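You operate a simulated robot arm through the tools that you are given. There is no shell and no other tool. Be economical: measure what you need, move in short steps, check, and stop when the job is done.

The job below is to be done with a simulated two-armed robot. You get a single attempt, and the scene is never put back.

## Task
Turn the dimmer to 0, hold the lamp while you press its button, then dim up to 3.
Fine: switch the bedside socket on first.

It is judged by the outcome, as a careful person would: the job done as asked, and still so three seconds after it is handed in. It fails if anything else is knocked over, pushed out of place, dropped, spilled or broken.

## Robot
Two 7-joint arms with two-finger parallel grippers on one trunk, on a base that drives. Base frame: it is fixed to the floor where the robot stands at the start and does not move with it; the origin is under the middle of the robot, x ahead of it, y to its left, z up. Readings come in m, rad, newtons and seconds.
The left shoulder is at the start at [0.07, 0.134, 0.876], the right one opposite. With the tool pointing down near the work surface each hand reaches from about 0.2 to 0.66 m from the robot's upright axis, wherever it stands, measured 20 degrees to its own side. Places, roughly: bedside socket switch [0.7, 0.2, 0.6]; reading lamp button [0.7, -0.1, 0.8]. Payload 1.57 kg a hand.
Tool frame (each hand has its own): the origin (TCP) lies between the finger pads and is the grasp point; the fingertips stand 0.03 m ahead of it; z points along the fingers, y is the line along which they close. Largest opening 0.08 m; finger width 0.017, thickness 0.012; the body of the gripper, 0.04 by 0.082 m, starts 0.08 m behind the TCP.
Orientation is told as [roll, pitch, yaw] about the base's x, y, z axes, in that order, counted from this pose: with the fingers straight down and closing along the base's y, the tool's x points along the base's -x, its y along +y and its z along -z.

## Interface
- The arms move only by the tool jog_arm. It takes "left_commands", "right_commands" or both (then of equal length, played together; a hand with none holds still); each is a list of rows, each a list of 7 numbers: the shift along the base's x, y, z in m, then the turn, a rotation vector about the base's x, y, z in rad, then the opening in per cent of the stroke, from 0 (shut) to 100 (fully open). In form: [[tx, ty, tz, ax, ay, az, grip], ...]. A call has 1 to 20 rows; each row shifts and turns the commanded pose from where the row before left it. Each row takes 0.2 s and may step no farther than 0.05 m and 0.15 rad from the row before; otherwise, or with a gripper value out of range, the whole call is refused. Where a pose cannot be reached the arm comes as near as it can. A force on the tool above 40 N (or 10 N above the force at the start of the call, whichever is more), or a blocked arm, ends the call early, and 0.2 s more pass. The fingers move at their own pace (about 0.153 m/s each) and stop on an object; they squeeze with about 43 N. The grip force told is the motor's: it shows also when the fingers shut on nothing. Time passes only in rows, and 0.2 s behind the last, so rows that do not move let the fingers close. The reply holds the time, the measured pose of the TCP, the force on the tool along the base axes, the opening and the grip force, in the units named above and with some noise, with the torque about the TCP (base axes, N m) and any sound that the robot's microphone picked up.
- Cameras (640 x 400 px; columns grow to the right, rows downward): "scene" is now at [0.1402, 0.0168, 1.121]; the picture's right is [0.17, -0.98, 0.00], its down [-0.43, -0.08, -0.90] and it looks along [0.89, 0.16, -0.43] (base axes); focal length 270 px, centre (320, 200). "left" rides on the left gripper at [0.072, 0.007, -0.122] in its tool frame; the picture's right is [-0.09, 1.00, 0.00], its down [-0.84, -0.08, -0.54] and it looks along [-0.54, -0.05, 0.84] (tool axes); focal length 238 px, centre (320, 200). "right" rides on the right gripper at [0.072, -0.007, -0.122] in its tool frame; the picture's right is [0.09, 1.00, 0.00], its down [-0.84, 0.08, -0.54] and it looks along [-0.54, 0.05, 0.84] (tool axes); focal length 238 px, centre (320, 200). There is no depth. A picture from a camera that has moved, and an enlarged one, comes with that camera's place and axes in the base frame and with its lens.
- get_image(camera): a new picture of that camera. No time passes.
- slide_trunk(by): slides the trunk up (or, below 0, down) by that many m; the arms and the scene camera ride with it, the base frame stays. It gives what a move gives, with no picture.
- base_move(legs): drives the robot by 1 to 6 legs, each [ahead, left, turn to the left] in m, m and rad, along the robot's own axes; the way and the turn of a leg run together, so that a leg with both is an arc; at most 1.5 m and 3.142 rad a leg. The arms and the cameras ride along, it lands a little off, and it stops where it bumps. It gives what a move gives.
- turn_head(pan, tilt): turns the head with the scene camera to pan (to the left, within 1.501 rad either way) and tilt (down, from -0.506 to 1.204), counted from straight ahead of the robot. It gives what a move gives.
- close_up(camera, box): a new picture of the part [left, top, right, bottom] of that camera's present view, enlarged. No time passes.
- job_done(): hands the job in; it is judged then, once.

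Work in short steps. Places have to be worked out from the pictures, the camera data and where the tool is seen: move nearer, look again, correct. Check each grasp and each placing, and mend what went wrong. You have 120 turns and 108 pictures in all, those below and enlarged ones among them. Open the grippers and draw the arms clear of the work before you hand the job in, unless the task says otherwise; then end with one line.

The tools are called after "Call:" by a JSON object that holds its "method" and its "body". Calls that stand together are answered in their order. jog_arm: Moves the arms, as the interface text tells. Its arguments: {"type":"object","properties":{"left_commands":{"type":"array","items":{"type":"array","items":{"type":"number"}}},"right_commands":{"type":"array","items":{"type":"array","items":{"type":"number"}}}},"required":[]} The other tools are called the same way: slide_trunk (by) slides the trunk up or down; base_move (legs) drives the base; turn_head (pan, tilt) turns the head that bears the scene camera; get_image (camera) takes a picture; close_up (camera, box) takes an enlarged picture of a part of a camera's view; job_done () hands the job in.

At the start:

```text
time: 0.0
left_eef_pos: [0.4799, 0.2454, 0.9249]
left_ee_rot: [-0.001, 0.001, 0.0]
left_contact_force: [0.6, -0.2, -0.4]
left_wrist_torque: [0.0, 0.0, -0.01]
left_opening: 0.0799
left_grasp_force: 0.1
right_eef_pos: [0.424, -0.1481, 0.979]
right_ee_rot: [0.0, 0.001, -0.002]
right_contact_force: [0.3, 0.7, -0.3]
right_wrist_torque: [-0.02, 0.01, 0.0]
right_opening: 0.0799
right_grasp_force: 0.1
trunk travel left (down, up): [-0.45, 0.49]
robot x, y, heading: [-0.0032, -0.0022, 0.004]
head pan, tilt: [0.176, 0.45]
```

scene: 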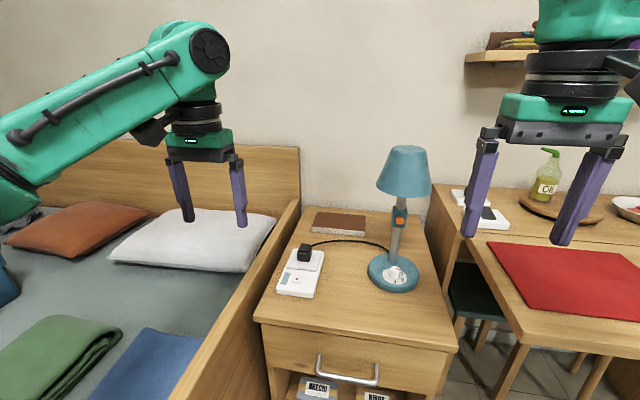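
right: 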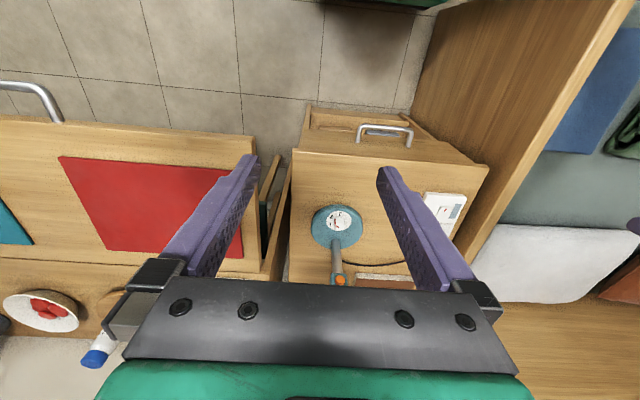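
left: 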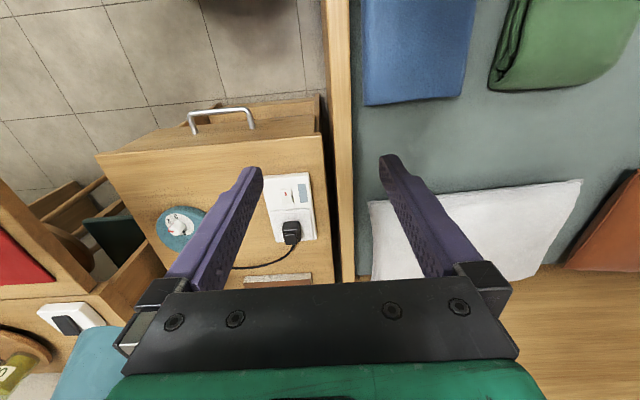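

The pictures show a nightstand with a socket strip and a lamp with an orange button. I don't see the dimmer yet, so I take closer views.

Call:
{"method": "close_up", "body": {"camera": "scene", "box": [260, 200, 360, 310]}}

Call:
{"method": "close_up", "body": {"camera": "scene", "box": [350, 135, 450, 300]}}

Call:
{"method": "close_up", "body": {"camera": "scene", "box": [430, 170, 530, 240]}}

```text
3.64 times, centred on (310, 255) of scene
camera zoom: at [0.1402, 0.0168, 1.121], right [0.17, -0.98, 0.0], down [-0.43, -0.08, -0.9], along [0.89, 0.16, -0.43], focal length 984 px, centre (356, 0)
```

zoom: 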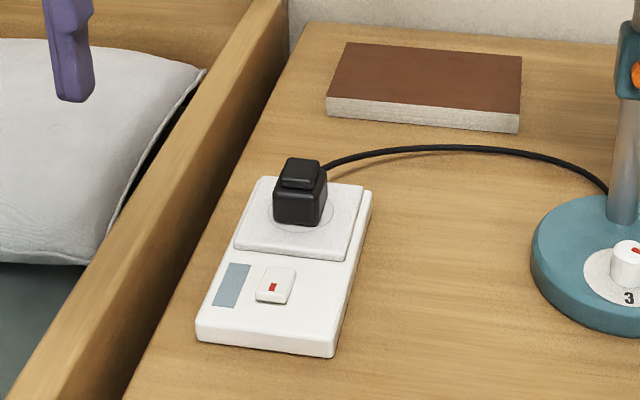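

```text
2.42 times, centred on (400, 218) of scene
camera zoom: at [0.1402, 0.0168, 1.121], right [0.17, -0.98, 0.0], down [-0.43, -0.08, -0.9], along [0.89, 0.16, -0.43], focal length 656 px, centre (126, 158)
```

zoom: 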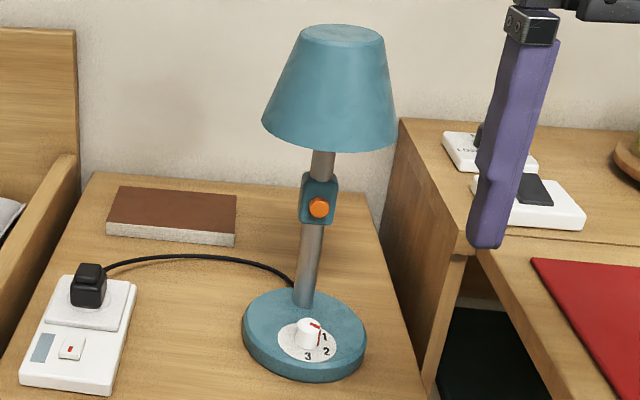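

```text
5.71 times, centred on (480, 205) of scene
camera zoom: at [0.1402, 0.0168, 1.121], right [0.17, -0.98, 0.0], down [-0.43, -0.08, -0.9], along [0.89, 0.16, -0.43], focal length 1546 px, centre (-594, 171)
```

zoom: 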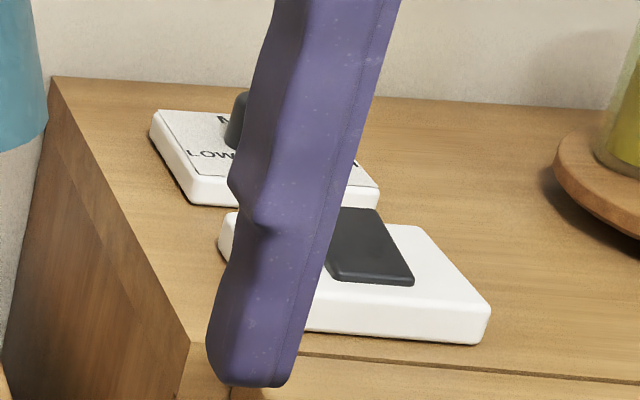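

The dimmer is the knob on the lamp's base. I'll read its pointer and the switch in more detail.

Call:
{"method": "close_up", "body": {"camera": "scene", "box": [376, 258, 416, 283]}}

Call:
{"method": "close_up", "body": {"camera": "right", "box": [300, 195, 380, 295]}}

Call:
{"method": "close_up", "body": {"camera": "left", "box": [260, 165, 330, 250]}}

```text
16.00 times, centred on (396, 270) of scene
camera zoom: at [0.1402, 0.0168, 1.121], right [0.17, -0.98, 0.0], down [-0.43, -0.08, -0.9], along [0.89, 0.16, -0.43], focal length 4328 px, centre (-896, -928)
```

zoom: 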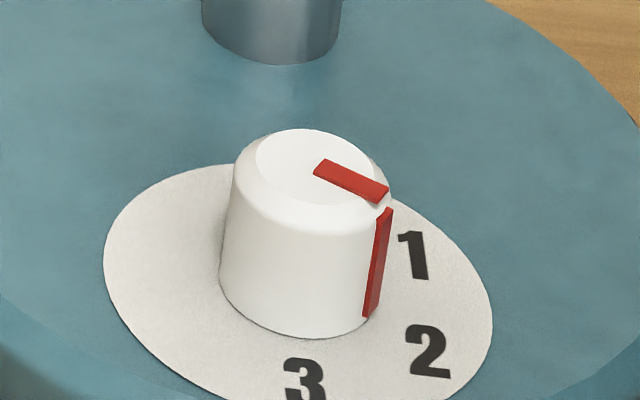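

```text
4.00 times, centred on (340, 245) of right
camera zoom: at [0.3519, -0.1542, 1.1005], right [-0.09, 1.0, 0.0], down [0.84, 0.08, 0.54], along [0.54, 0.05, -0.84], focal length 953 px, centre (240, 20)
```

zoom: 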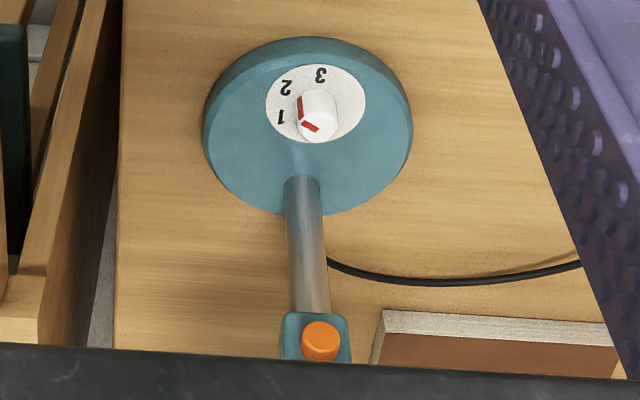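

```text
4.71 times, centred on (295, 208) of left
camera zoom: at [0.4082, 0.2525, 1.0471], right [0.09, 1.0, 0.0], down [0.84, -0.08, 0.54], along [0.54, -0.05, -0.84], focal length 1122 px, centre (438, 165)
```

zoom: 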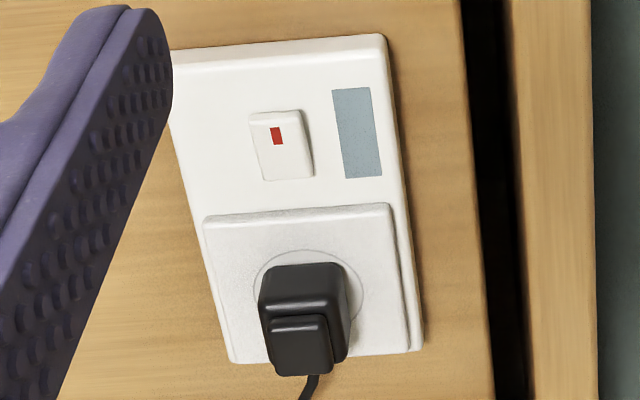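

The knob's pointer is at 2, with 1, 2 and 3 running clockwise from the far side to the near side. I triangulate the switch at about (0.647, 0.164, 0.65) and the knob at about (0.70, -0.077, 0.66), which is slightly out of reach, so I drive 0.1 m ahead.

Call:
{"method": "base_move", "body": {"legs": [[0.1, 0, 0]]}}

Call:
{"method": "turn_head", "body": {"pan": 0.0, "tilt": 0.6}}

Call:
{"method": "get_image", "body": {"camera": "scene"}}

Call:
{"method": "get_image", "body": {"camera": "left"}}

Call:
{"method": "get_image", "body": {"camera": "right"}}

```text
time: 1.2
left_eef_pos: [0.5818, 0.2463, 0.925]
left_ee_rot: [0.001, 0.002, 0.003]
left_contact_force: [0.7, -0.4, -0.2]
left_wrist_torque: [0.0, 0.0, 0.0]
left_opening: 0.0801
left_grasp_force: 0.1
right_eef_pos: [0.5275, -0.1476, 0.9781]
right_ee_rot: [-0.001, -0.001, 0.0]
right_contact_force: [-1.0, -0.3, -0.1]
right_wrist_torque: [-0.03, 0.03, -0.02]
right_opening: 0.0798
right_grasp_force: 0.0
trunk travel left (down, up): [-0.45, 0.49]
robot x, y, heading: [0.0981, -0.0007, 0.001]
head pan, tilt: [0.176, 0.45]
```

```text
time: 1.9
left_eef_pos: [0.5806, 0.2458, 0.9244]
left_ee_rot: [0.0, -0.001, 0.001]
left_contact_force: [0.2, -0.3, 0.2]
left_wrist_torque: [0.01, 0.0, -0.03]
left_opening: 0.0801
left_grasp_force: 0.0
right_eef_pos: [0.5262, -0.1475, 0.9795]
right_ee_rot: [-0.001, 0.0, 0.003]
right_contact_force: [-0.2, -1.4, -0.1]
right_wrist_torque: [-0.01, -0.05, 0.03]
right_opening: 0.08
right_grasp_force: 0.1
trunk travel left (down, up): [-0.45, 0.49]
robot x, y, heading: [0.0992, 0.0004, -0.001]
head pan, tilt: [0.0, 0.6]
```

```text
98 pictures are left
camera scene: at [0.2397, 0.0011, 1.1075], right [0.0, -1.0, 0.0], down [-0.56, 0.0, -0.83], along [0.83, 0.0, -0.56], focal length 270 px, centre (320, 200)
```

scene: 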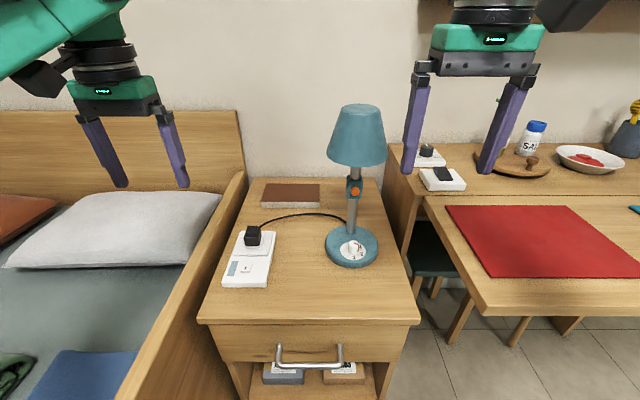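

```text
97 pictures are left
camera left: at [0.5094, 0.2533, 1.0472], right [0.09, 1.0, 0.0], down [0.84, -0.08, 0.54], along [0.54, -0.05, -0.84], focal length 238 px, centre (320, 200)
```

left: 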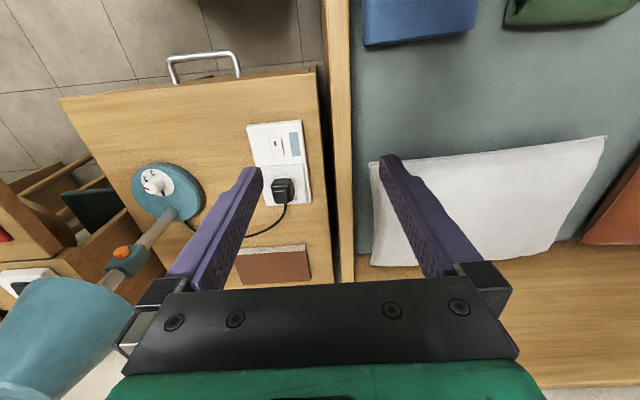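

```text
96 pictures are left
camera right: at [0.4536, -0.1536, 1.1006], right [-0.09, 1.0, 0.0], down [0.84, 0.08, 0.54], along [0.54, 0.05, -0.84], focal length 238 px, centre (320, 200)
```

right: 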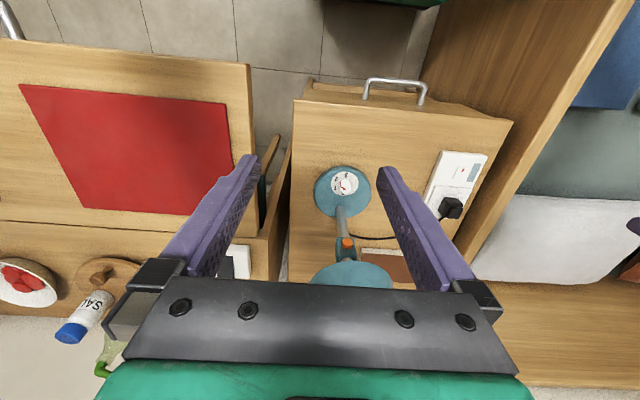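

Getting close-ups of the knob and switch from these new viewpoints, to refine positions and read the dial.

Call:
{"method": "close_up", "body": {"camera": "left", "box": [130, 155, 210, 225]}}

Call:
{"method": "close_up", "body": {"camera": "right", "box": [305, 160, 385, 225]}}

Call:
{"method": "close_up", "body": {"camera": "scene", "box": [215, 215, 285, 295]}}

Call:
{"method": "close_up", "body": {"camera": "scene", "box": [315, 95, 395, 275]}}

Call:
{"method": "close_up", "body": {"camera": "left", "box": [240, 115, 320, 205]}}

```text
5.71 times, centred on (170, 190) of left
camera zoom: at [0.5094, 0.2533, 1.0472], right [0.09, 1.0, 0.0], down [0.84, -0.08, 0.54], along [0.54, -0.05, -0.84], focal length 1362 px, centre (1177, 257)
```

zoom: 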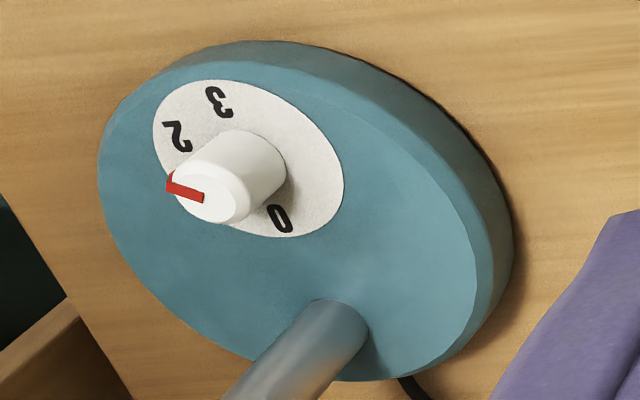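

```text
6.15 times, centred on (345, 192) of right
camera zoom: at [0.4536, -0.1536, 1.1006], right [-0.09, 1.0, 0.0], down [0.84, 0.08, 0.54], along [0.54, 0.05, -0.84], focal length 1467 px, centre (166, 246)
```

zoom: 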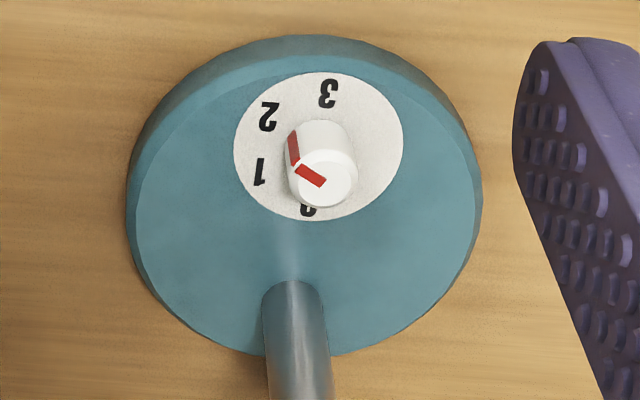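

```text
5.00 times, centred on (250, 255) of scene
camera zoom: at [0.2397, 0.0011, 1.1075], right [0.0, -1.0, 0.0], down [-0.56, 0.0, -0.83], along [0.83, 0.0, -0.56], focal length 1353 px, centre (670, -75)
```

zoom: 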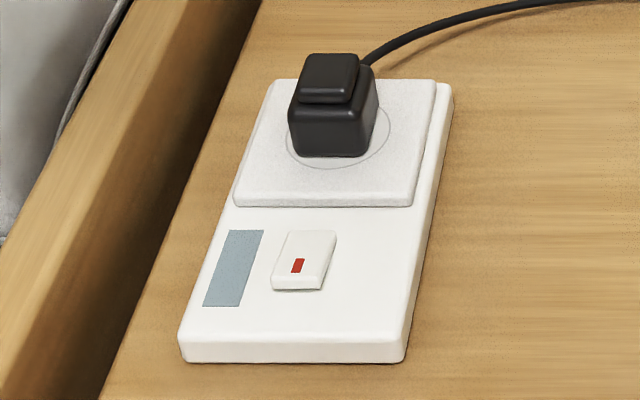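

```text
2.22 times, centred on (355, 185) of scene
camera zoom: at [0.2397, 0.0011, 1.1075], right [0.0, -1.0, 0.0], down [-0.56, 0.0, -0.83], along [0.83, 0.0, -0.56], focal length 601 px, centre (242, 233)
```

zoom: 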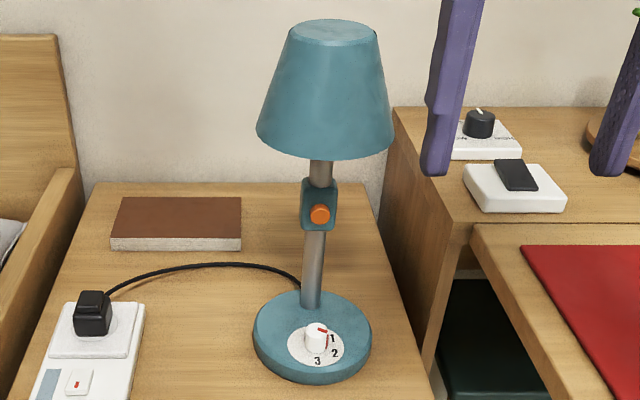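

```text
4.44 times, centred on (280, 160) of left
camera zoom: at [0.5094, 0.2533, 1.0472], right [0.09, 1.0, 0.0], down [0.84, -0.08, 0.54], along [0.54, -0.05, -0.84], focal length 1059 px, centre (498, 378)
```

zoom: 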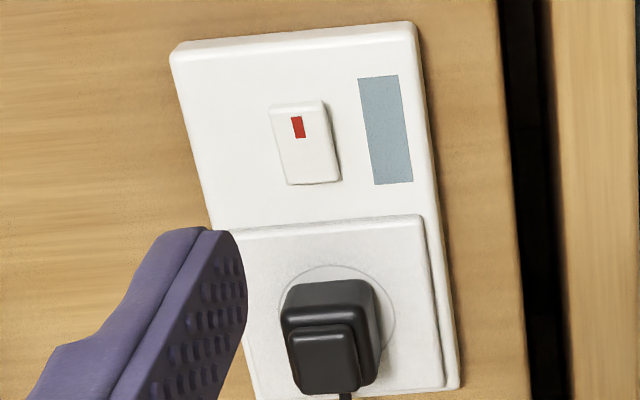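

The rocker is about at (0.651, 0.164, 0.646), and its near end, with the red mark, looks raised. The left hand goes closed above the near end.

Call:
{"method": "jog_arm", "body": {"left_commands": [[0.0117, -0.0164, -0.041, 0, 0, 0, 0], [0.0117, -0.0164, -0.041, 0, 0, 0, 0], [0.0117, -0.0164, -0.041, 0, 0, 0, 0], [0.0117, -0.0164, -0.041, 0, 0, 0, 0], [0.0117, -0.0164, -0.041, 0, 0, 0, 0], [0, 0, 0, 0, 0, 0, 0]]}}

Call:
{"method": "get_image", "body": {"camera": "left"}}

Call:
{"method": "close_up", "body": {"camera": "scene", "box": [190, 190, 310, 300]}}

```text
time: 3.3
left_eef_pos: [0.6395, 0.1651, 0.7205]
left_ee_rot: [-0.002, 0.001, 0.003]
left_contact_force: [0.6, -0.8, -0.5]
left_wrist_torque: [0.01, -0.01, -0.01]
left_opening: 0.0
left_grasp_force: 21.2
right_eef_pos: [0.5261, -0.1479, 0.9794]
right_ee_rot: [0.001, -0.001, 0.002]
right_contact_force: [0.3, 0.4, -0.4]
right_wrist_torque: [-0.01, -0.02, -0.01]
right_opening: 0.0798
right_grasp_force: 0.1
trunk travel left (down, up): [-0.45, 0.49]
robot x, y, heading: [0.103, -0.0011, -0.001]
head pan, tilt: [0.0, 0.6]
```

```text
90 pictures are left
camera left: at [0.5685, 0.1719, 0.8425], right [0.09, 1.0, 0.0], down [0.84, -0.08, 0.54], along [0.54, -0.05, -0.84], focal length 238 px, centre (320, 200)
```

left: 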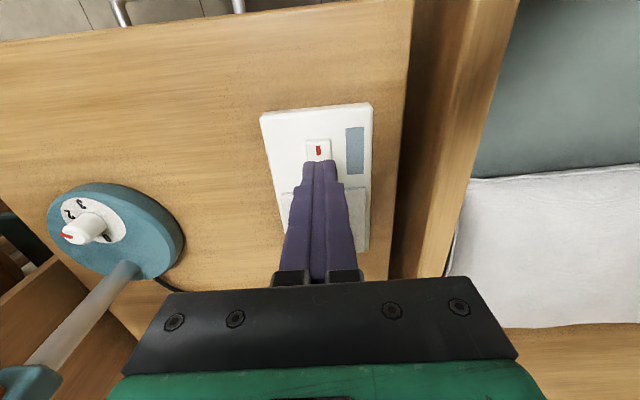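

```text
3.64 times, centred on (250, 245) of scene
camera zoom: at [0.2392, 0.0013, 1.1075], right [0.0, -1.0, 0.0], down [-0.56, 0.0, -0.83], along [0.83, 0.0, -0.56], focal length 984 px, centre (574, 36)
```

zoom: 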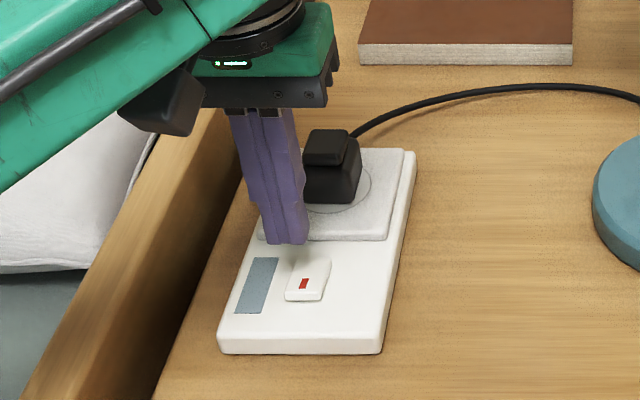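

The finger is lined up on the near end. I lower it in small steps and press, watching the force.

Call:
{"method": "jog_arm", "body": {"left_commands": [[0, -0.001, -0.025, 0, 0, 0, 0], [0, 0, -0.012, 0, 0, 0, 0], [0, 0, -0.003, 0, 0, 0, 0], [0, 0, -0.002, 0, 0, 0, 0], [0, 0, -0.002, 0, 0, 0, 0]]}}

Call:
{"method": "close_up", "body": {"camera": "scene", "box": [190, 190, 310, 300]}}

```text
time: 4.5
left_eef_pos: [0.6387, 0.1635, 0.6782]
left_ee_rot: [0.001, -0.002, 0.002]
left_contact_force: [-3.4, -0.1, 8.2]
left_wrist_torque: [0.03, 0.03, -0.04]
left_opening: 0.0003
left_grasp_force: 21.3
right_eef_pos: [0.5235, -0.1478, 0.9796]
right_ee_rot: [-0.002, -0.002, 0.003]
right_contact_force: [0.8, -0.2, 1.0]
right_wrist_torque: [0.0, 0.0, 0.0]
right_opening: 0.0802
right_grasp_force: 0.0
trunk travel left (down, up): [-0.45, 0.49]
robot x, y, heading: [0.1025, -0.0003, 0.001]
head pan, tilt: [0.0, 0.6]
```

```text
3.64 times, centred on (250, 245) of scene
camera zoom: at [0.238, 0.0007, 1.1078], right [0.0, -1.0, 0.0], down [-0.56, 0.0, -0.83], along [0.83, 0.0, -0.56], focal length 984 px, centre (574, 36)
```

zoom: 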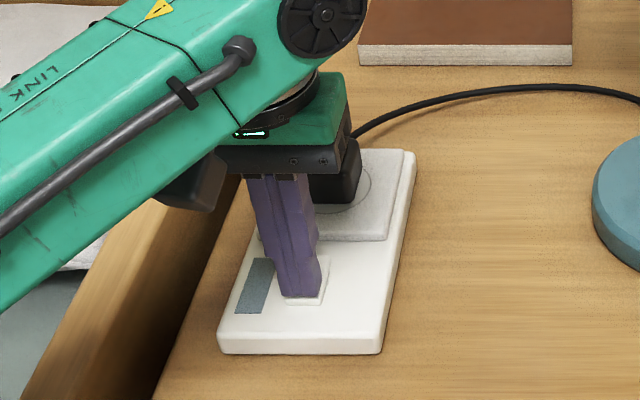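

Contact at about 8 N. I press a few mm more.

Call:
{"method": "jog_arm", "body": {"left_commands": [[0, 0, -0.002, 0, 0, 0, 0], [0, 0, -0.002, 0, 0, 0, 0], [0, 0, -0.002, 0, 0, 0, 0]]}}

Call:
{"method": "close_up", "body": {"camera": "scene", "box": [190, 190, 310, 300]}}

```text
time: 5.3
left_eef_pos: [0.6401, 0.1629, 0.6778]
left_ee_rot: [-0.003, -0.019, 0.003]
left_contact_force: [-4.9, 1.0, 17.8]
left_wrist_torque: [0.01, 0.01, -0.13]
left_opening: 0.0001
left_grasp_force: 21.4
right_eef_pos: [0.5229, -0.1477, 0.9811]
right_ee_rot: [-0.001, -0.002, 0.002]
right_contact_force: [-0.8, -0.4, -0.1]
right_wrist_torque: [-0.01, 0.01, 0.01]
right_opening: 0.0801
right_grasp_force: 0.0
trunk travel left (down, up): [-0.45, 0.49]
robot x, y, heading: [0.1011, 0.0007, 0.003]
head pan, tilt: [0.0, 0.6]
stopped in row 3 (left hand): the force on the tool passed its limit at 43 N (the readings are from after the stop); the commanded pose is now the measured one
```

```text
3.64 times, centred on (250, 245) of scene
camera zoom: at [0.2361, 0.0004, 1.1077], right [0.0, -1.0, 0.0], down [-0.56, 0.0, -0.83], along [0.83, 0.0, -0.56], focal length 984 px, centre (574, 36)
```

zoom: 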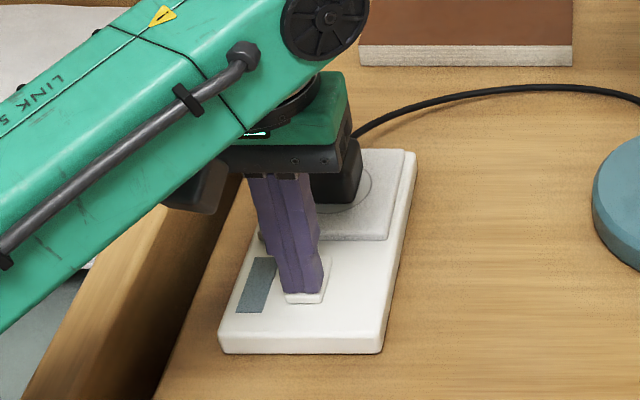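

It met a hard stop at about 43 N. I lift off and look at the rocker.

Call:
{"method": "jog_arm", "body": {"left_commands": [[0, 0, 0.03, 0, 0.019, 0, 0], [0, 0.02, 0.05, 0, 0, 0, 0], [0, 0.02, 0.04, 0, 0, 0, 0]]}}

Call:
{"method": "close_up", "body": {"camera": "scene", "box": [215, 215, 285, 295]}}

Call:
{"method": "close_up", "body": {"camera": "left", "box": [240, 100, 400, 200]}}

```text
refused: row 2 steps farther than a row can; nothing moved
```

```text
5.00 times, centred on (250, 255) of scene
camera zoom: at [0.2361, 0.0004, 1.1077], right [0.0, -1.0, 0.0], down [-0.56, 0.0, -0.83], along [0.83, 0.0, -0.56], focal length 1353 px, centre (670, -75)
```

zoom: 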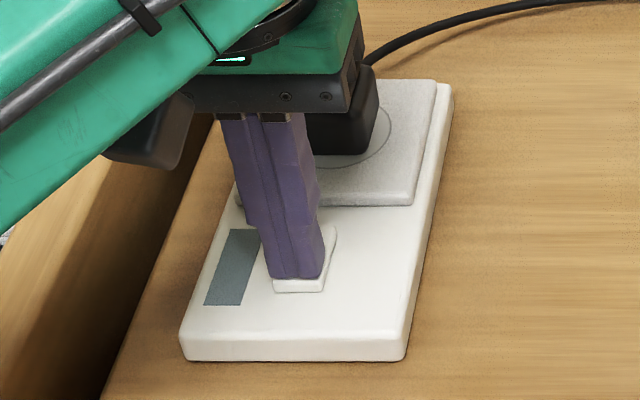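

```text
4.00 times, centred on (320, 150) of left
camera zoom: at [0.5662, 0.1703, 0.7994], right [0.09, 1.0, 0.0], down [0.83, -0.07, 0.56], along [0.56, -0.05, -0.83], focal length 953 px, centre (320, 400)
```

zoom: 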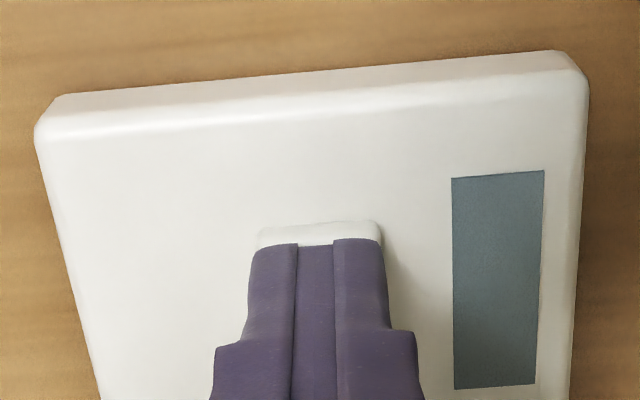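

The row was too long, so I lift in smaller steps.

Call:
{"method": "jog_arm", "body": {"left_commands": [[0, 0, 0.03, 0, 0.019, 0, 0], [0, 0.01, 0.045, 0, 0, 0, 0]]}}

Call:
{"method": "close_up", "body": {"camera": "scene", "box": [215, 215, 285, 295]}}

Call:
{"method": "close_up", "body": {"camera": "left", "box": [260, 100, 380, 180]}}

```text
time: 5.9
left_eef_pos: [0.6436, 0.1752, 0.7499]
left_ee_rot: [0.0, 0.007, 0.006]
left_contact_force: [0.1, -1.4, 0.9]
left_wrist_torque: [0.0, 0.01, -0.01]
left_opening: 0.0
left_grasp_force: 21.4
right_eef_pos: [0.5245, -0.1464, 0.9789]
right_ee_rot: [0.0, -0.001, 0.0]
right_contact_force: [0.3, -0.4, -0.1]
right_wrist_torque: [-0.02, 0.02, 0.03]
right_opening: 0.0799
right_grasp_force: 0.1
trunk travel left (down, up): [-0.45, 0.49]
robot x, y, heading: [0.1015, 0.0005, -0.002]
head pan, tilt: [0.0, 0.6]
```

```text
5.00 times, centred on (250, 255) of scene
camera zoom: at [0.2388, 0.0014, 1.1074], right [0.0, -1.0, 0.0], down [-0.56, 0.0, -0.83], along [0.83, 0.0, -0.56], focal length 1353 px, centre (670, -75)
```

zoom: 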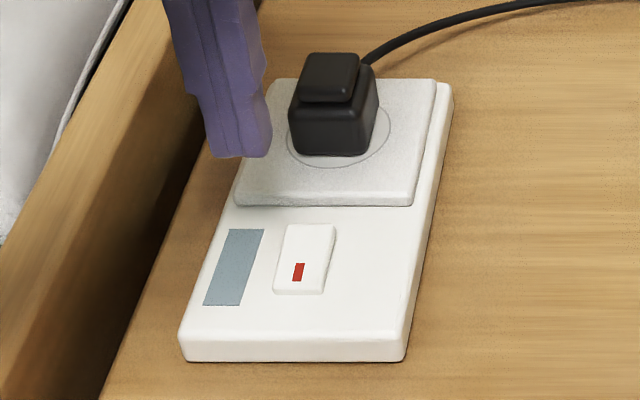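

```text
5.00 times, centred on (320, 140) of left
camera zoom: at [0.5712, 0.1815, 0.872], right [0.09, 1.0, 0.0], down [0.84, -0.07, 0.53], along [0.53, -0.05, -0.84], focal length 1192 px, centre (320, 500)
```

zoom: 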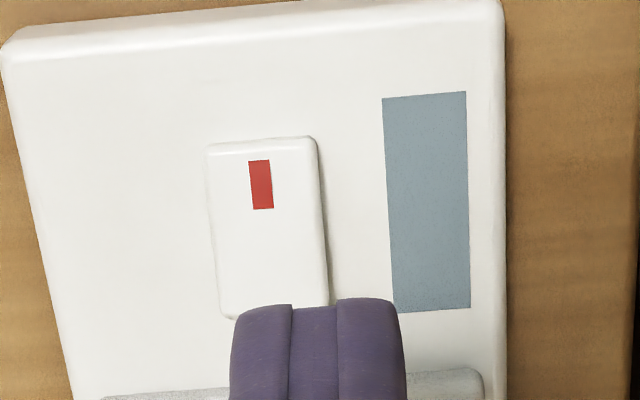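

The rocker has flipped: the near end is now down and the plate hasn't moved, so the socket is on. The knob is about at (0.70, -0.077, 0.66), the stem axis at (0.772, -0.078) and the button at (0.745, -0.076, 0.786). The shade's bottom is at about z 0.868. I'll hold the stem low with the left hand from the left, pitched down, so I first raise that hand and turn it.

Call:
{"method": "jog_arm", "body": {"left_commands": [[0.001, -0.0056, 0.016, 0, 0, -0.1418, 0], [0.001, -0.0056, 0.016, 0, 0, -0.1418, 0], [0.001, -0.0056, 0.016, 0, 0, -0.1418, 0], [0.001, -0.0056, 0.016, 0, 0, -0.1418, 0], [0.001, -0.0056, 0.016, 0, 0, -0.1418, 0], [0.001, -0.0056, 0.016, 0, 0, -0.1418, 0], [0.001, -0.0056, 0.016, 0, 0, -0.1418, 20], [0.001, -0.0056, 0.016, 0, 0, -0.1418, 70], [0, 0, 0, -0.1242, -0.058, 0, 70], [0, 0, 0, -0.1242, -0.058, 0, 70], [0, 0, 0, -0.1242, -0.058, 0, 70], [0, 0, 0, -0.1242, -0.058, 0, 70], [0, 0, 0, -0.1242, -0.058, 0, 70], [0, 0, 0, -0.1242, -0.058, 0, 70], [0, 0, 0, -0.1242, -0.058, 0, 70]]}}

Call:
{"method": "get_image", "body": {"camera": "left"}}

Call:
{"method": "get_image", "body": {"camera": "scene"}}

```text
time: 9.1
left_eef_pos: [0.6511, 0.1297, 0.8777]
left_ee_rot: [-0.009, -0.955, -1.126]
left_contact_force: [0.1, -0.9, 1.0]
left_wrist_torque: [0.04, 0.01, 0.01]
left_opening: 0.056
left_grasp_force: 0.2
right_eef_pos: [0.5269, -0.1455, 0.9801]
right_ee_rot: [0.001, -0.001, 0.001]
right_contact_force: [-0.9, 0.6, 0.2]
right_wrist_torque: [0.0, 0.01, 0.05]
right_opening: 0.0802
right_grasp_force: 0.0
trunk travel left (down, up): [-0.45, 0.49]
robot x, y, heading: [0.0993, 0.0002, 0.0]
head pan, tilt: [0.0, 0.6]
```

```text
82 pictures are left
camera left: at [0.5964, 0.2606, 0.8899], right [0.92, 0.37, 0.07], down [-0.05, -0.07, 1.0], along [0.38, -0.92, -0.05], focal length 238 px, centre (320, 200)
```

left: 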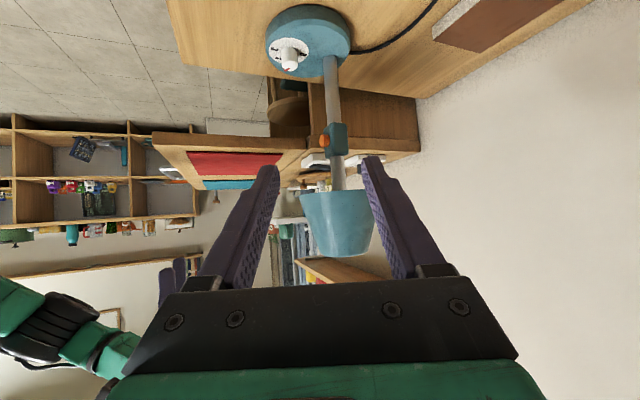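

```text
81 pictures are left
camera scene: at [0.2398, 0.0017, 1.1074], right [0.0, -1.0, 0.0], down [-0.57, 0.0, -0.82], along [0.82, 0.0, -0.57], focal length 270 px, centre (320, 200)
```

scene: 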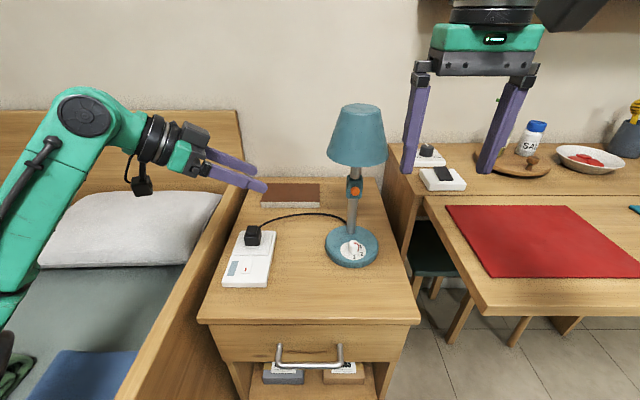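

The side view gives the stem at x about 0.772 and the button box at z 0.748 to 0.80. I zoom in to fix the stem's free part.

Call:
{"method": "close_up", "body": {"camera": "left", "box": [250, 0, 400, 200]}}

```text
2.00 times, centred on (325, 100) of left
camera zoom: at [0.5964, 0.2606, 0.8899], right [0.92, 0.37, 0.07], down [-0.05, -0.07, 1.0], along [0.38, -0.92, -0.05], focal length 477 px, centre (310, 400)
```

zoom: 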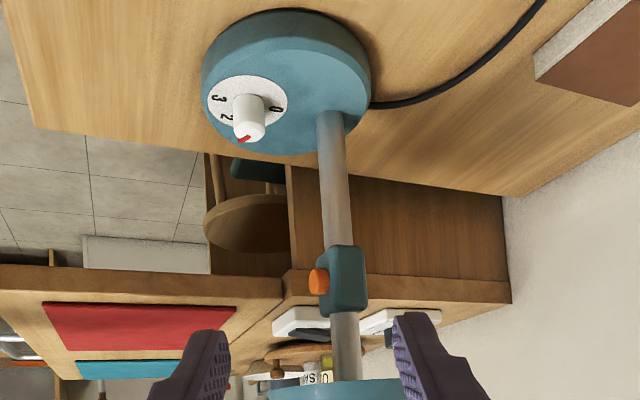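

The stem is vertical at about (0.772, -0.078), with free length z 0.64 to 0.748. The knob is at (0.701, -0.077), z 0.64 to 0.666. I bring the left hand to a pre-grasp 0.10 m short of the stem.

Call:
{"method": "jog_arm", "body": {"left_commands": [[0.0173, -0.0267, -0.0241, 0, 0, 0, 70], [0.0173, -0.0267, -0.0241, 0, 0, 0, 70], [0.0173, -0.0267, -0.0241, 0, 0, 0, 70], [0.0173, -0.0267, -0.0241, 0, 0, 0, 70], [0.0173, -0.0267, -0.0241, 0, 0, 0, 70], [0, 0, 0, 0, 0, 0, 70]]}}

Call:
{"method": "get_image", "body": {"camera": "left"}}

Call:
{"method": "close_up", "body": {"camera": "scene", "box": [240, 95, 400, 275]}}

```text
time: 10.5
left_eef_pos: [0.7378, -0.0046, 0.7544]
left_ee_rot: [-0.007, -0.952, -1.127]
left_contact_force: [0.3, 0.2, 0.2]
left_wrist_torque: [0.01, 0.0, -0.01]
left_opening: 0.0558
left_grasp_force: 0.1
right_eef_pos: [0.5262, -0.1465, 0.9779]
right_ee_rot: [0.0, 0.001, 0.003]
right_contact_force: [0.8, 0.3, 0.4]
right_wrist_torque: [0.0, 0.0, 0.01]
right_opening: 0.08
right_grasp_force: 0.0
trunk travel left (down, up): [-0.45, 0.49]
robot x, y, heading: [0.1018, -0.0002, -0.002]
head pan, tilt: [0.0, 0.6]
```

```text
79 pictures are left
camera left: at [0.6833, 0.1274, 0.7682], right [0.92, 0.37, 0.07], down [-0.05, -0.07, 1.0], along [0.38, -0.92, -0.05], focal length 238 px, centre (320, 200)
```

left: 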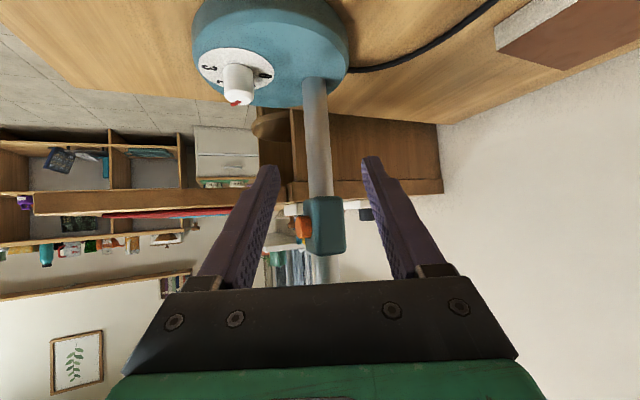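

```text
2.22 times, centred on (320, 185) of scene
camera zoom: at [0.2394, 0.0016, 1.1075], right [0.0, -1.0, 0.0], down [-0.56, 0.0, -0.83], along [0.83, 0.0, -0.56], focal length 601 px, centre (320, 233)
```

zoom: 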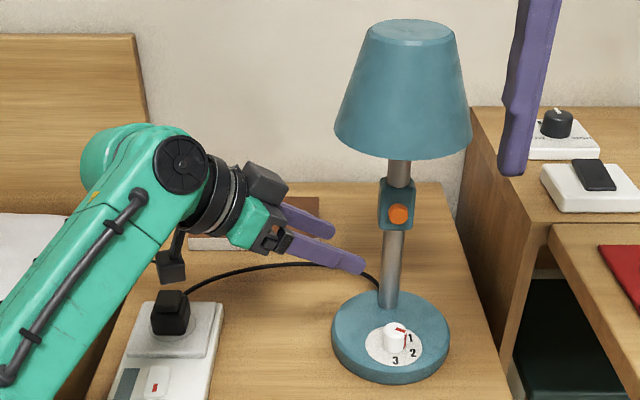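

The stem sits centred between the fingers. I advance to it, still open.

Call:
{"method": "jog_arm", "body": {"left_commands": [[0.011, -0.0245, -0.018, 0, 0, 0, 70], [0.011, -0.0245, -0.018, 0, 0, 0, 70], [0.0105, -0.0244, -0.0174, 0, 0, 0, 70], [0, 0, 0, 0, 0, 0, 70]]}}

Call:
{"method": "get_image", "body": {"camera": "left"}}

Call:
{"method": "close_up", "body": {"camera": "scene", "box": [240, 95, 400, 275]}}

```text
time: 11.5
left_eef_pos: [0.771, -0.0775, 0.7044]
left_ee_rot: [-0.007, -0.953, -1.127]
left_contact_force: [-0.1, 0.4, 0.2]
left_wrist_torque: [0.03, -0.02, 0.0]
left_opening: 0.0559
left_grasp_force: 0.0
right_eef_pos: [0.526, -0.1458, 0.9789]
right_ee_rot: [-0.001, -0.001, 0.003]
right_contact_force: [0.1, -0.9, -0.2]
right_wrist_torque: [0.0, 0.01, 0.02]
right_opening: 0.08
right_grasp_force: 0.1
trunk travel left (down, up): [-0.45, 0.49]
robot x, y, heading: [0.0996, -0.004, 0.001]
head pan, tilt: [0.0, 0.6]
```

```text
77 pictures are left
camera left: at [0.7171, 0.0535, 0.717], right [0.92, 0.37, 0.07], down [-0.05, -0.07, 1.0], along [0.38, -0.92, -0.05], focal length 238 px, centre (320, 200)
```

left: 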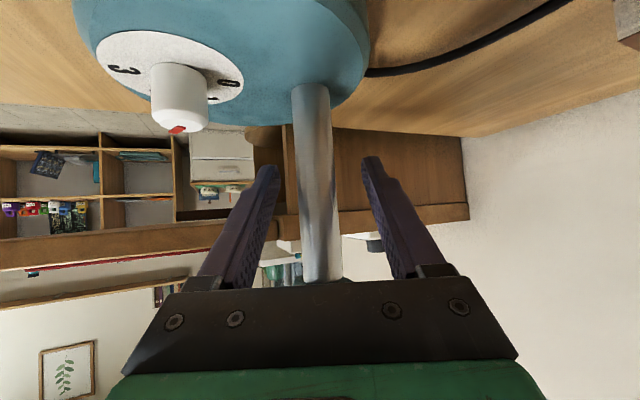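

```text
2.22 times, centred on (320, 185) of scene
camera zoom: at [0.2397, 0.0018, 1.1074], right [0.0, -1.0, 0.0], down [-0.57, 0.0, -0.83], along [0.83, 0.0, -0.57], focal length 601 px, centre (320, 233)
```

zoom: 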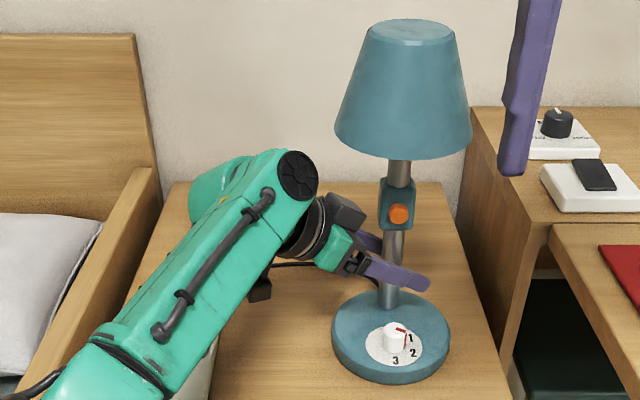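

The stem is right at the grasp point, with the button box clear above. I close the left gripper.

Call:
{"method": "jog_arm", "body": {"left_commands": [[0, 0, 0, 0, 0, 0, 45], [0, 0, 0, 0, 0, 0, 35], [0, 0, 0, 0, 0, 0, 28], [0, 0, 0, 0, 0, 0, 20], [0, 0, 0, 0, 0, 0, 20]]}}

Call:
{"method": "close_up", "body": {"camera": "scene", "box": [240, 95, 400, 275]}}

Call:
{"method": "get_image", "body": {"camera": "right"}}

```text
time: 12.7
left_eef_pos: [0.7706, -0.0776, 0.7055]
left_ee_rot: [-0.008, -0.951, -1.125]
left_contact_force: [-1.3, -1.8, -0.2]
left_wrist_torque: [0.03, -0.09, 0.0]
left_opening: 0.0224
left_grasp_force: 35.4
right_eef_pos: [0.5262, -0.1465, 0.9793]
right_ee_rot: [0.0, 0.001, 0.003]
right_contact_force: [0.4, 0.7, 0.3]
right_wrist_torque: [0.0, -0.01, -0.03]
right_opening: 0.08
right_grasp_force: 0.0
trunk travel left (down, up): [-0.45, 0.49]
robot x, y, heading: [0.0974, -0.001, 0.006]
head pan, tilt: [0.0, 0.6]
```

```text
2.22 times, centred on (320, 185) of scene
camera zoom: at [0.2395, 0.0008, 1.1074], right [0.0, -1.0, 0.0], down [-0.56, 0.0, -0.83], along [0.83, 0.0, -0.56], focal length 601 px, centre (320, 233)
```

zoom: 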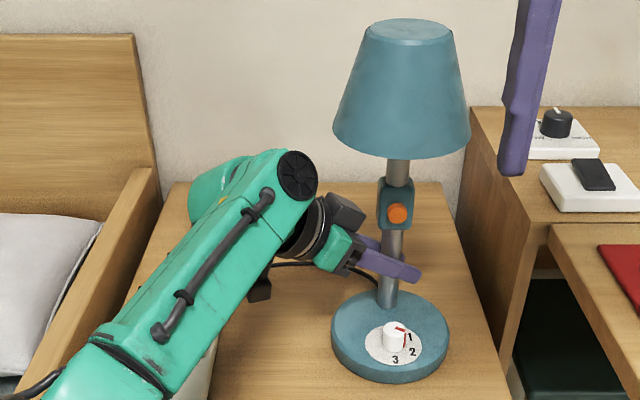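

```text
74 pictures are left
camera right: at [0.4535, -0.1537, 1.1006], right [-0.09, 1.0, 0.0], down [0.84, 0.08, 0.54], along [0.54, 0.05, -0.84], focal length 238 px, centre (320, 200)
```

right: 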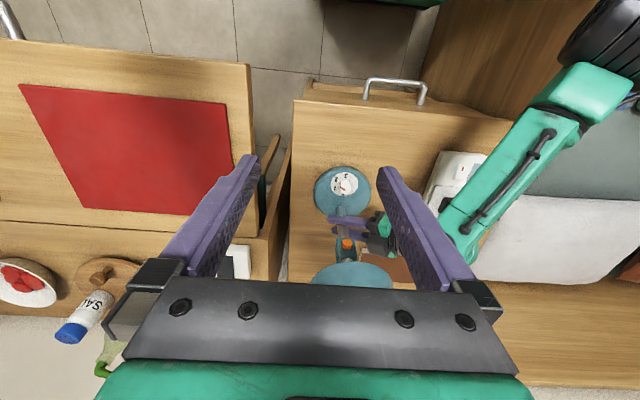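

The lamp is held (opening 0.0224 m) and has moved by about 1 px at most. I bring the right hand, tilted back 0.5 rad to clear the shade, to a pre-grasp above and in front of the knob.

Call:
{"method": "jog_arm", "body": {"right_commands": [[0.0197, 0.0116, -0.036, 0, -0.1, 0, 65], [0.0197, 0.0116, -0.036, 0, -0.1, 0, 65], [0.0197, 0.0116, -0.036, 0, -0.1, 0, 65], [0.0197, 0.0116, -0.036, 0, -0.1, 0, 65], [0.0197, 0.0116, -0.036, 0, -0.1, 0, 65], [0.0195, 0.0116, -0.036, 0, 0, 0, 65], [0, 0, 0, 0, 0, 0, 65]]}}

Call:
{"method": "get_image", "body": {"camera": "right"}}

Call:
{"method": "get_image", "body": {"camera": "scene"}}

```text
time: 14.3
left_eef_pos: [0.7711, -0.0774, 0.7053]
left_ee_rot: [-0.006, -0.952, -1.126]
left_contact_force: [-0.7, 0.4, 1.1]
left_wrist_torque: [0.32, -0.04, 0.06]
left_opening: 0.0225
left_grasp_force: 35.3
right_eef_pos: [0.6454, -0.0773, 0.7665]
right_ee_rot: [-0.003, -0.501, 0.002]
right_contact_force: [0.0, -0.4, -0.8]
right_wrist_torque: [0.02, 0.0, 0.01]
right_opening: 0.0521
right_grasp_force: 0.0
trunk travel left (down, up): [-0.45, 0.49]
robot x, y, heading: [0.1015, 0.002, 0.002]
head pan, tilt: [0.0, 0.6]
```

```text
73 pictures are left
camera right: at [0.5232, -0.0833, 0.8377], right [-0.08, 1.0, -0.05], down [0.47, 0.08, 0.88], along [0.88, 0.05, -0.48], focal length 238 px, centre (320, 200)
```

right: 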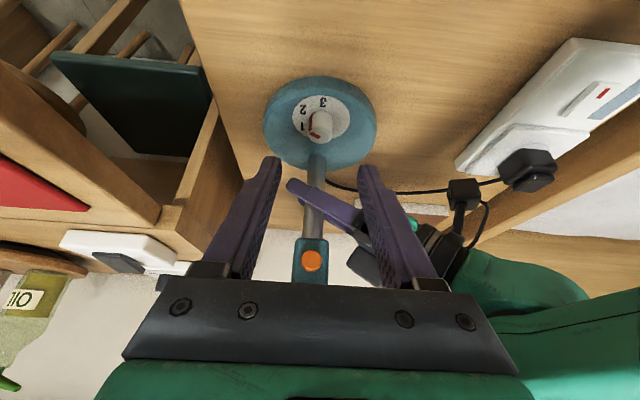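

```text
72 pictures are left
camera scene: at [0.2397, 0.0012, 1.1074], right [0.0, -1.0, 0.0], down [-0.56, 0.0, -0.83], along [0.83, 0.0, -0.56], focal length 270 px, centre (320, 200)
```

scene: 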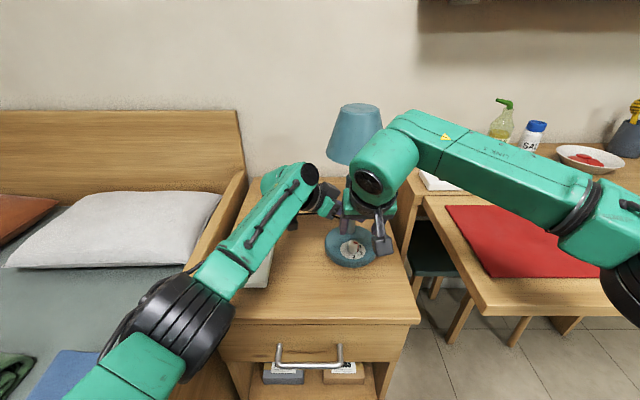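

The view from the right hand is clear, and the knob resolves to (0.703, -0.0775). I descend along the tool axis with the fingers open around it.

Call:
{"method": "jog_arm", "body": {"right_commands": [[0.0159, 0, -0.0306, 0, 0, 0, 65], [0.0159, 0, -0.0306, 0, 0, 0, 65], [0.0159, 0, -0.0285, 0, 0, 0, 65], [0, 0, 0, 0, 0, 0, 65]]}}

Call:
{"method": "get_image", "body": {"camera": "right"}}

Call:
{"method": "close_up", "body": {"camera": "left", "box": [0, 0, 320, 200]}}

```text
time: 15.3
left_eef_pos: [0.77, -0.077, 0.705]
left_ee_rot: [-0.006, -0.952, -1.125]
left_contact_force: [11.8, -2.2, -3.7]
left_wrist_torque: [-0.53, -0.66, 0.08]
left_opening: 0.0228
left_grasp_force: 35.2
right_eef_pos: [0.691, -0.0766, 0.6769]
right_ee_rot: [0.0, -0.506, 0.001]
right_contact_force: [-8.0, -1.6, 20.1]
right_wrist_torque: [-0.07, 0.1, 0.14]
right_opening: 0.0521
right_grasp_force: 0.2
trunk travel left (down, up): [-0.45, 0.49]
robot x, y, heading: [0.1075, 0.0013, -0.005]
head pan, tilt: [0.0, 0.6]
```

```text
71 pictures are left
camera right: at [0.568, -0.0827, 0.7478], right [-0.08, 1.0, -0.04], down [0.47, 0.08, 0.88], along [0.88, 0.05, -0.47], focal length 238 px, centre (320, 200)
```

right: 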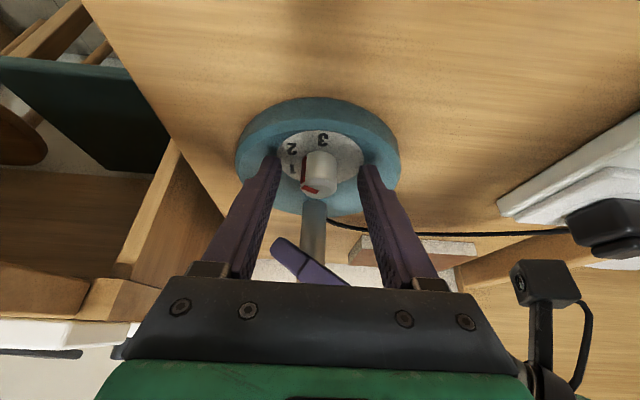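

```text
2.00 times, centred on (160, 100) of left
camera zoom: at [0.7163, 0.0536, 0.7174], right [0.92, 0.38, 0.07], down [-0.05, -0.07, 1.0], along [0.38, -0.92, -0.05], focal length 477 px, centre (640, 400)
```

zoom: 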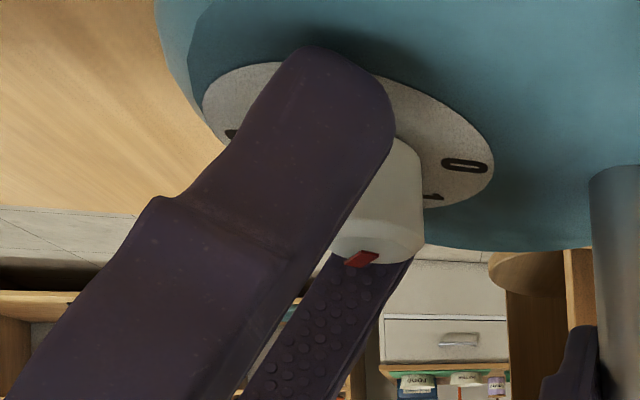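

The fingertips press on the lamp base (20 N), so its top is at z about 0.646, higher than I judged. I raise 7 mm and shift 4 mm forward.

Call:
{"method": "jog_arm", "body": {"right_commands": [[0, 0, 0.006, 0, 0, 0, 65], [0.004, -0.0005, 0.003, 0, 0, 0, 65], [0, 0, 0, 0, 0, 0, 65]]}}

Call:
{"method": "close_up", "body": {"camera": "left", "box": [0, 0, 320, 200]}}

Call:
{"method": "close_up", "body": {"camera": "right", "box": [220, 90, 420, 230]}}

```text
time: 16.1
left_eef_pos: [0.7701, -0.0771, 0.7044]
left_ee_rot: [-0.01, -0.951, -1.125]
left_contact_force: [-2.1, 1.5, 0.8]
left_wrist_torque: [0.36, 0.17, 0.05]
left_opening: 0.0224
left_grasp_force: 35.6
right_eef_pos: [0.6943, -0.0792, 0.6842]
right_ee_rot: [-0.001, -0.499, 0.002]
right_contact_force: [0.0, -1.0, 0.4]
right_wrist_torque: [0.0, 0.0, 0.02]
right_opening: 0.0523
right_grasp_force: 0.1
trunk travel left (down, up): [-0.45, 0.49]
robot x, y, heading: [0.103, -0.004, -0.004]
head pan, tilt: [0.0, 0.6]
```

```text
2.00 times, centred on (160, 100) of left
camera zoom: at [0.7167, 0.0534, 0.7171], right [0.92, 0.37, 0.07], down [-0.05, -0.07, 1.0], along [0.38, -0.92, -0.05], focal length 477 px, centre (640, 400)
```

zoom: 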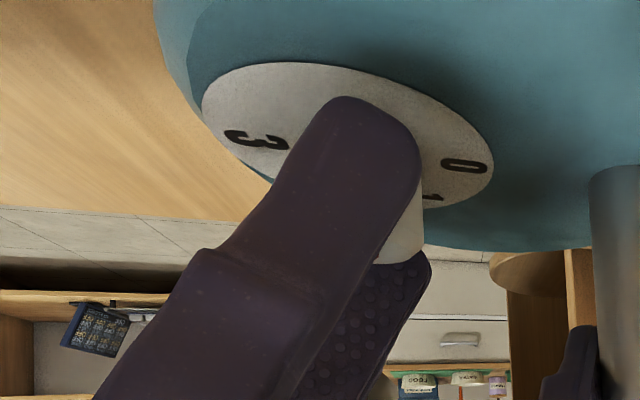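

```text
2.86 times, centred on (320, 160) of right
camera zoom: at [0.5727, -0.0844, 0.7551], right [-0.08, 1.0, -0.05], down [0.47, 0.08, 0.88], along [0.88, 0.05, -0.48], focal length 681 px, centre (320, 314)
```

zoom: 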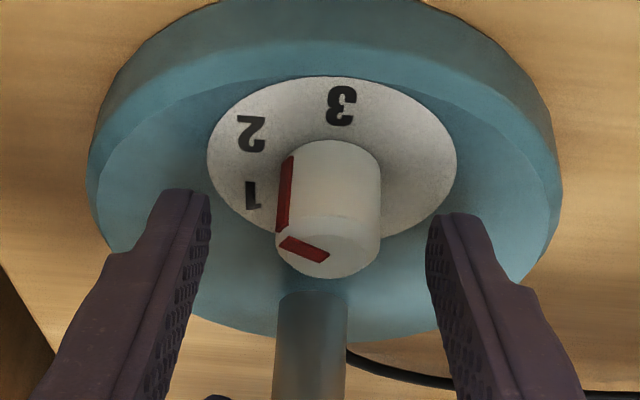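

The fingers straddle the knob clear of the base. I nudge slightly to centre, then close.

Call:
{"method": "jog_arm", "body": {"right_commands": [[0.002, 0.0015, 0, 0, 0, 0, 65], [0, 0, 0, 0, 0, 0, 45], [0, 0, 0, 0, 0, 0, 30], [0, 0, 0, 0, 0, 0, 15], [0, 0, 0, 0, 0, 0, 15]]}}

Call:
{"method": "close_up", "body": {"camera": "right", "box": [220, 90, 420, 230]}}

```text
time: 17.3
left_eef_pos: [0.7708, -0.0771, 0.705]
left_ee_rot: [-0.009, -0.952, -1.126]
left_contact_force: [-1.8, 0.0, 0.1]
left_wrist_torque: [0.2, -0.08, 0.16]
left_opening: 0.0225
left_grasp_force: 35.1
right_eef_pos: [0.6972, -0.077, 0.6821]
right_ee_rot: [-0.001, -0.501, 0.002]
right_contact_force: [-0.8, 1.1, 0.0]
right_wrist_torque: [0.01, 0.07, 0.01]
right_opening: 0.0231
right_grasp_force: 35.8
trunk travel left (down, up): [-0.45, 0.49]
robot x, y, heading: [0.1015, -0.0024, -0.001]
head pan, tilt: [0.0, 0.6]
```

```text
2.86 times, centred on (320, 160) of right
camera zoom: at [0.5748, -0.083, 0.755], right [-0.08, 1.0, -0.05], down [0.47, 0.08, 0.88], along [0.88, 0.05, -0.48], focal length 681 px, centre (320, 314)
```

zoom: 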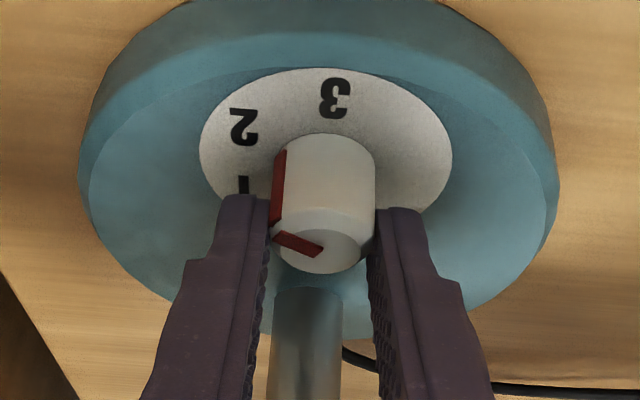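

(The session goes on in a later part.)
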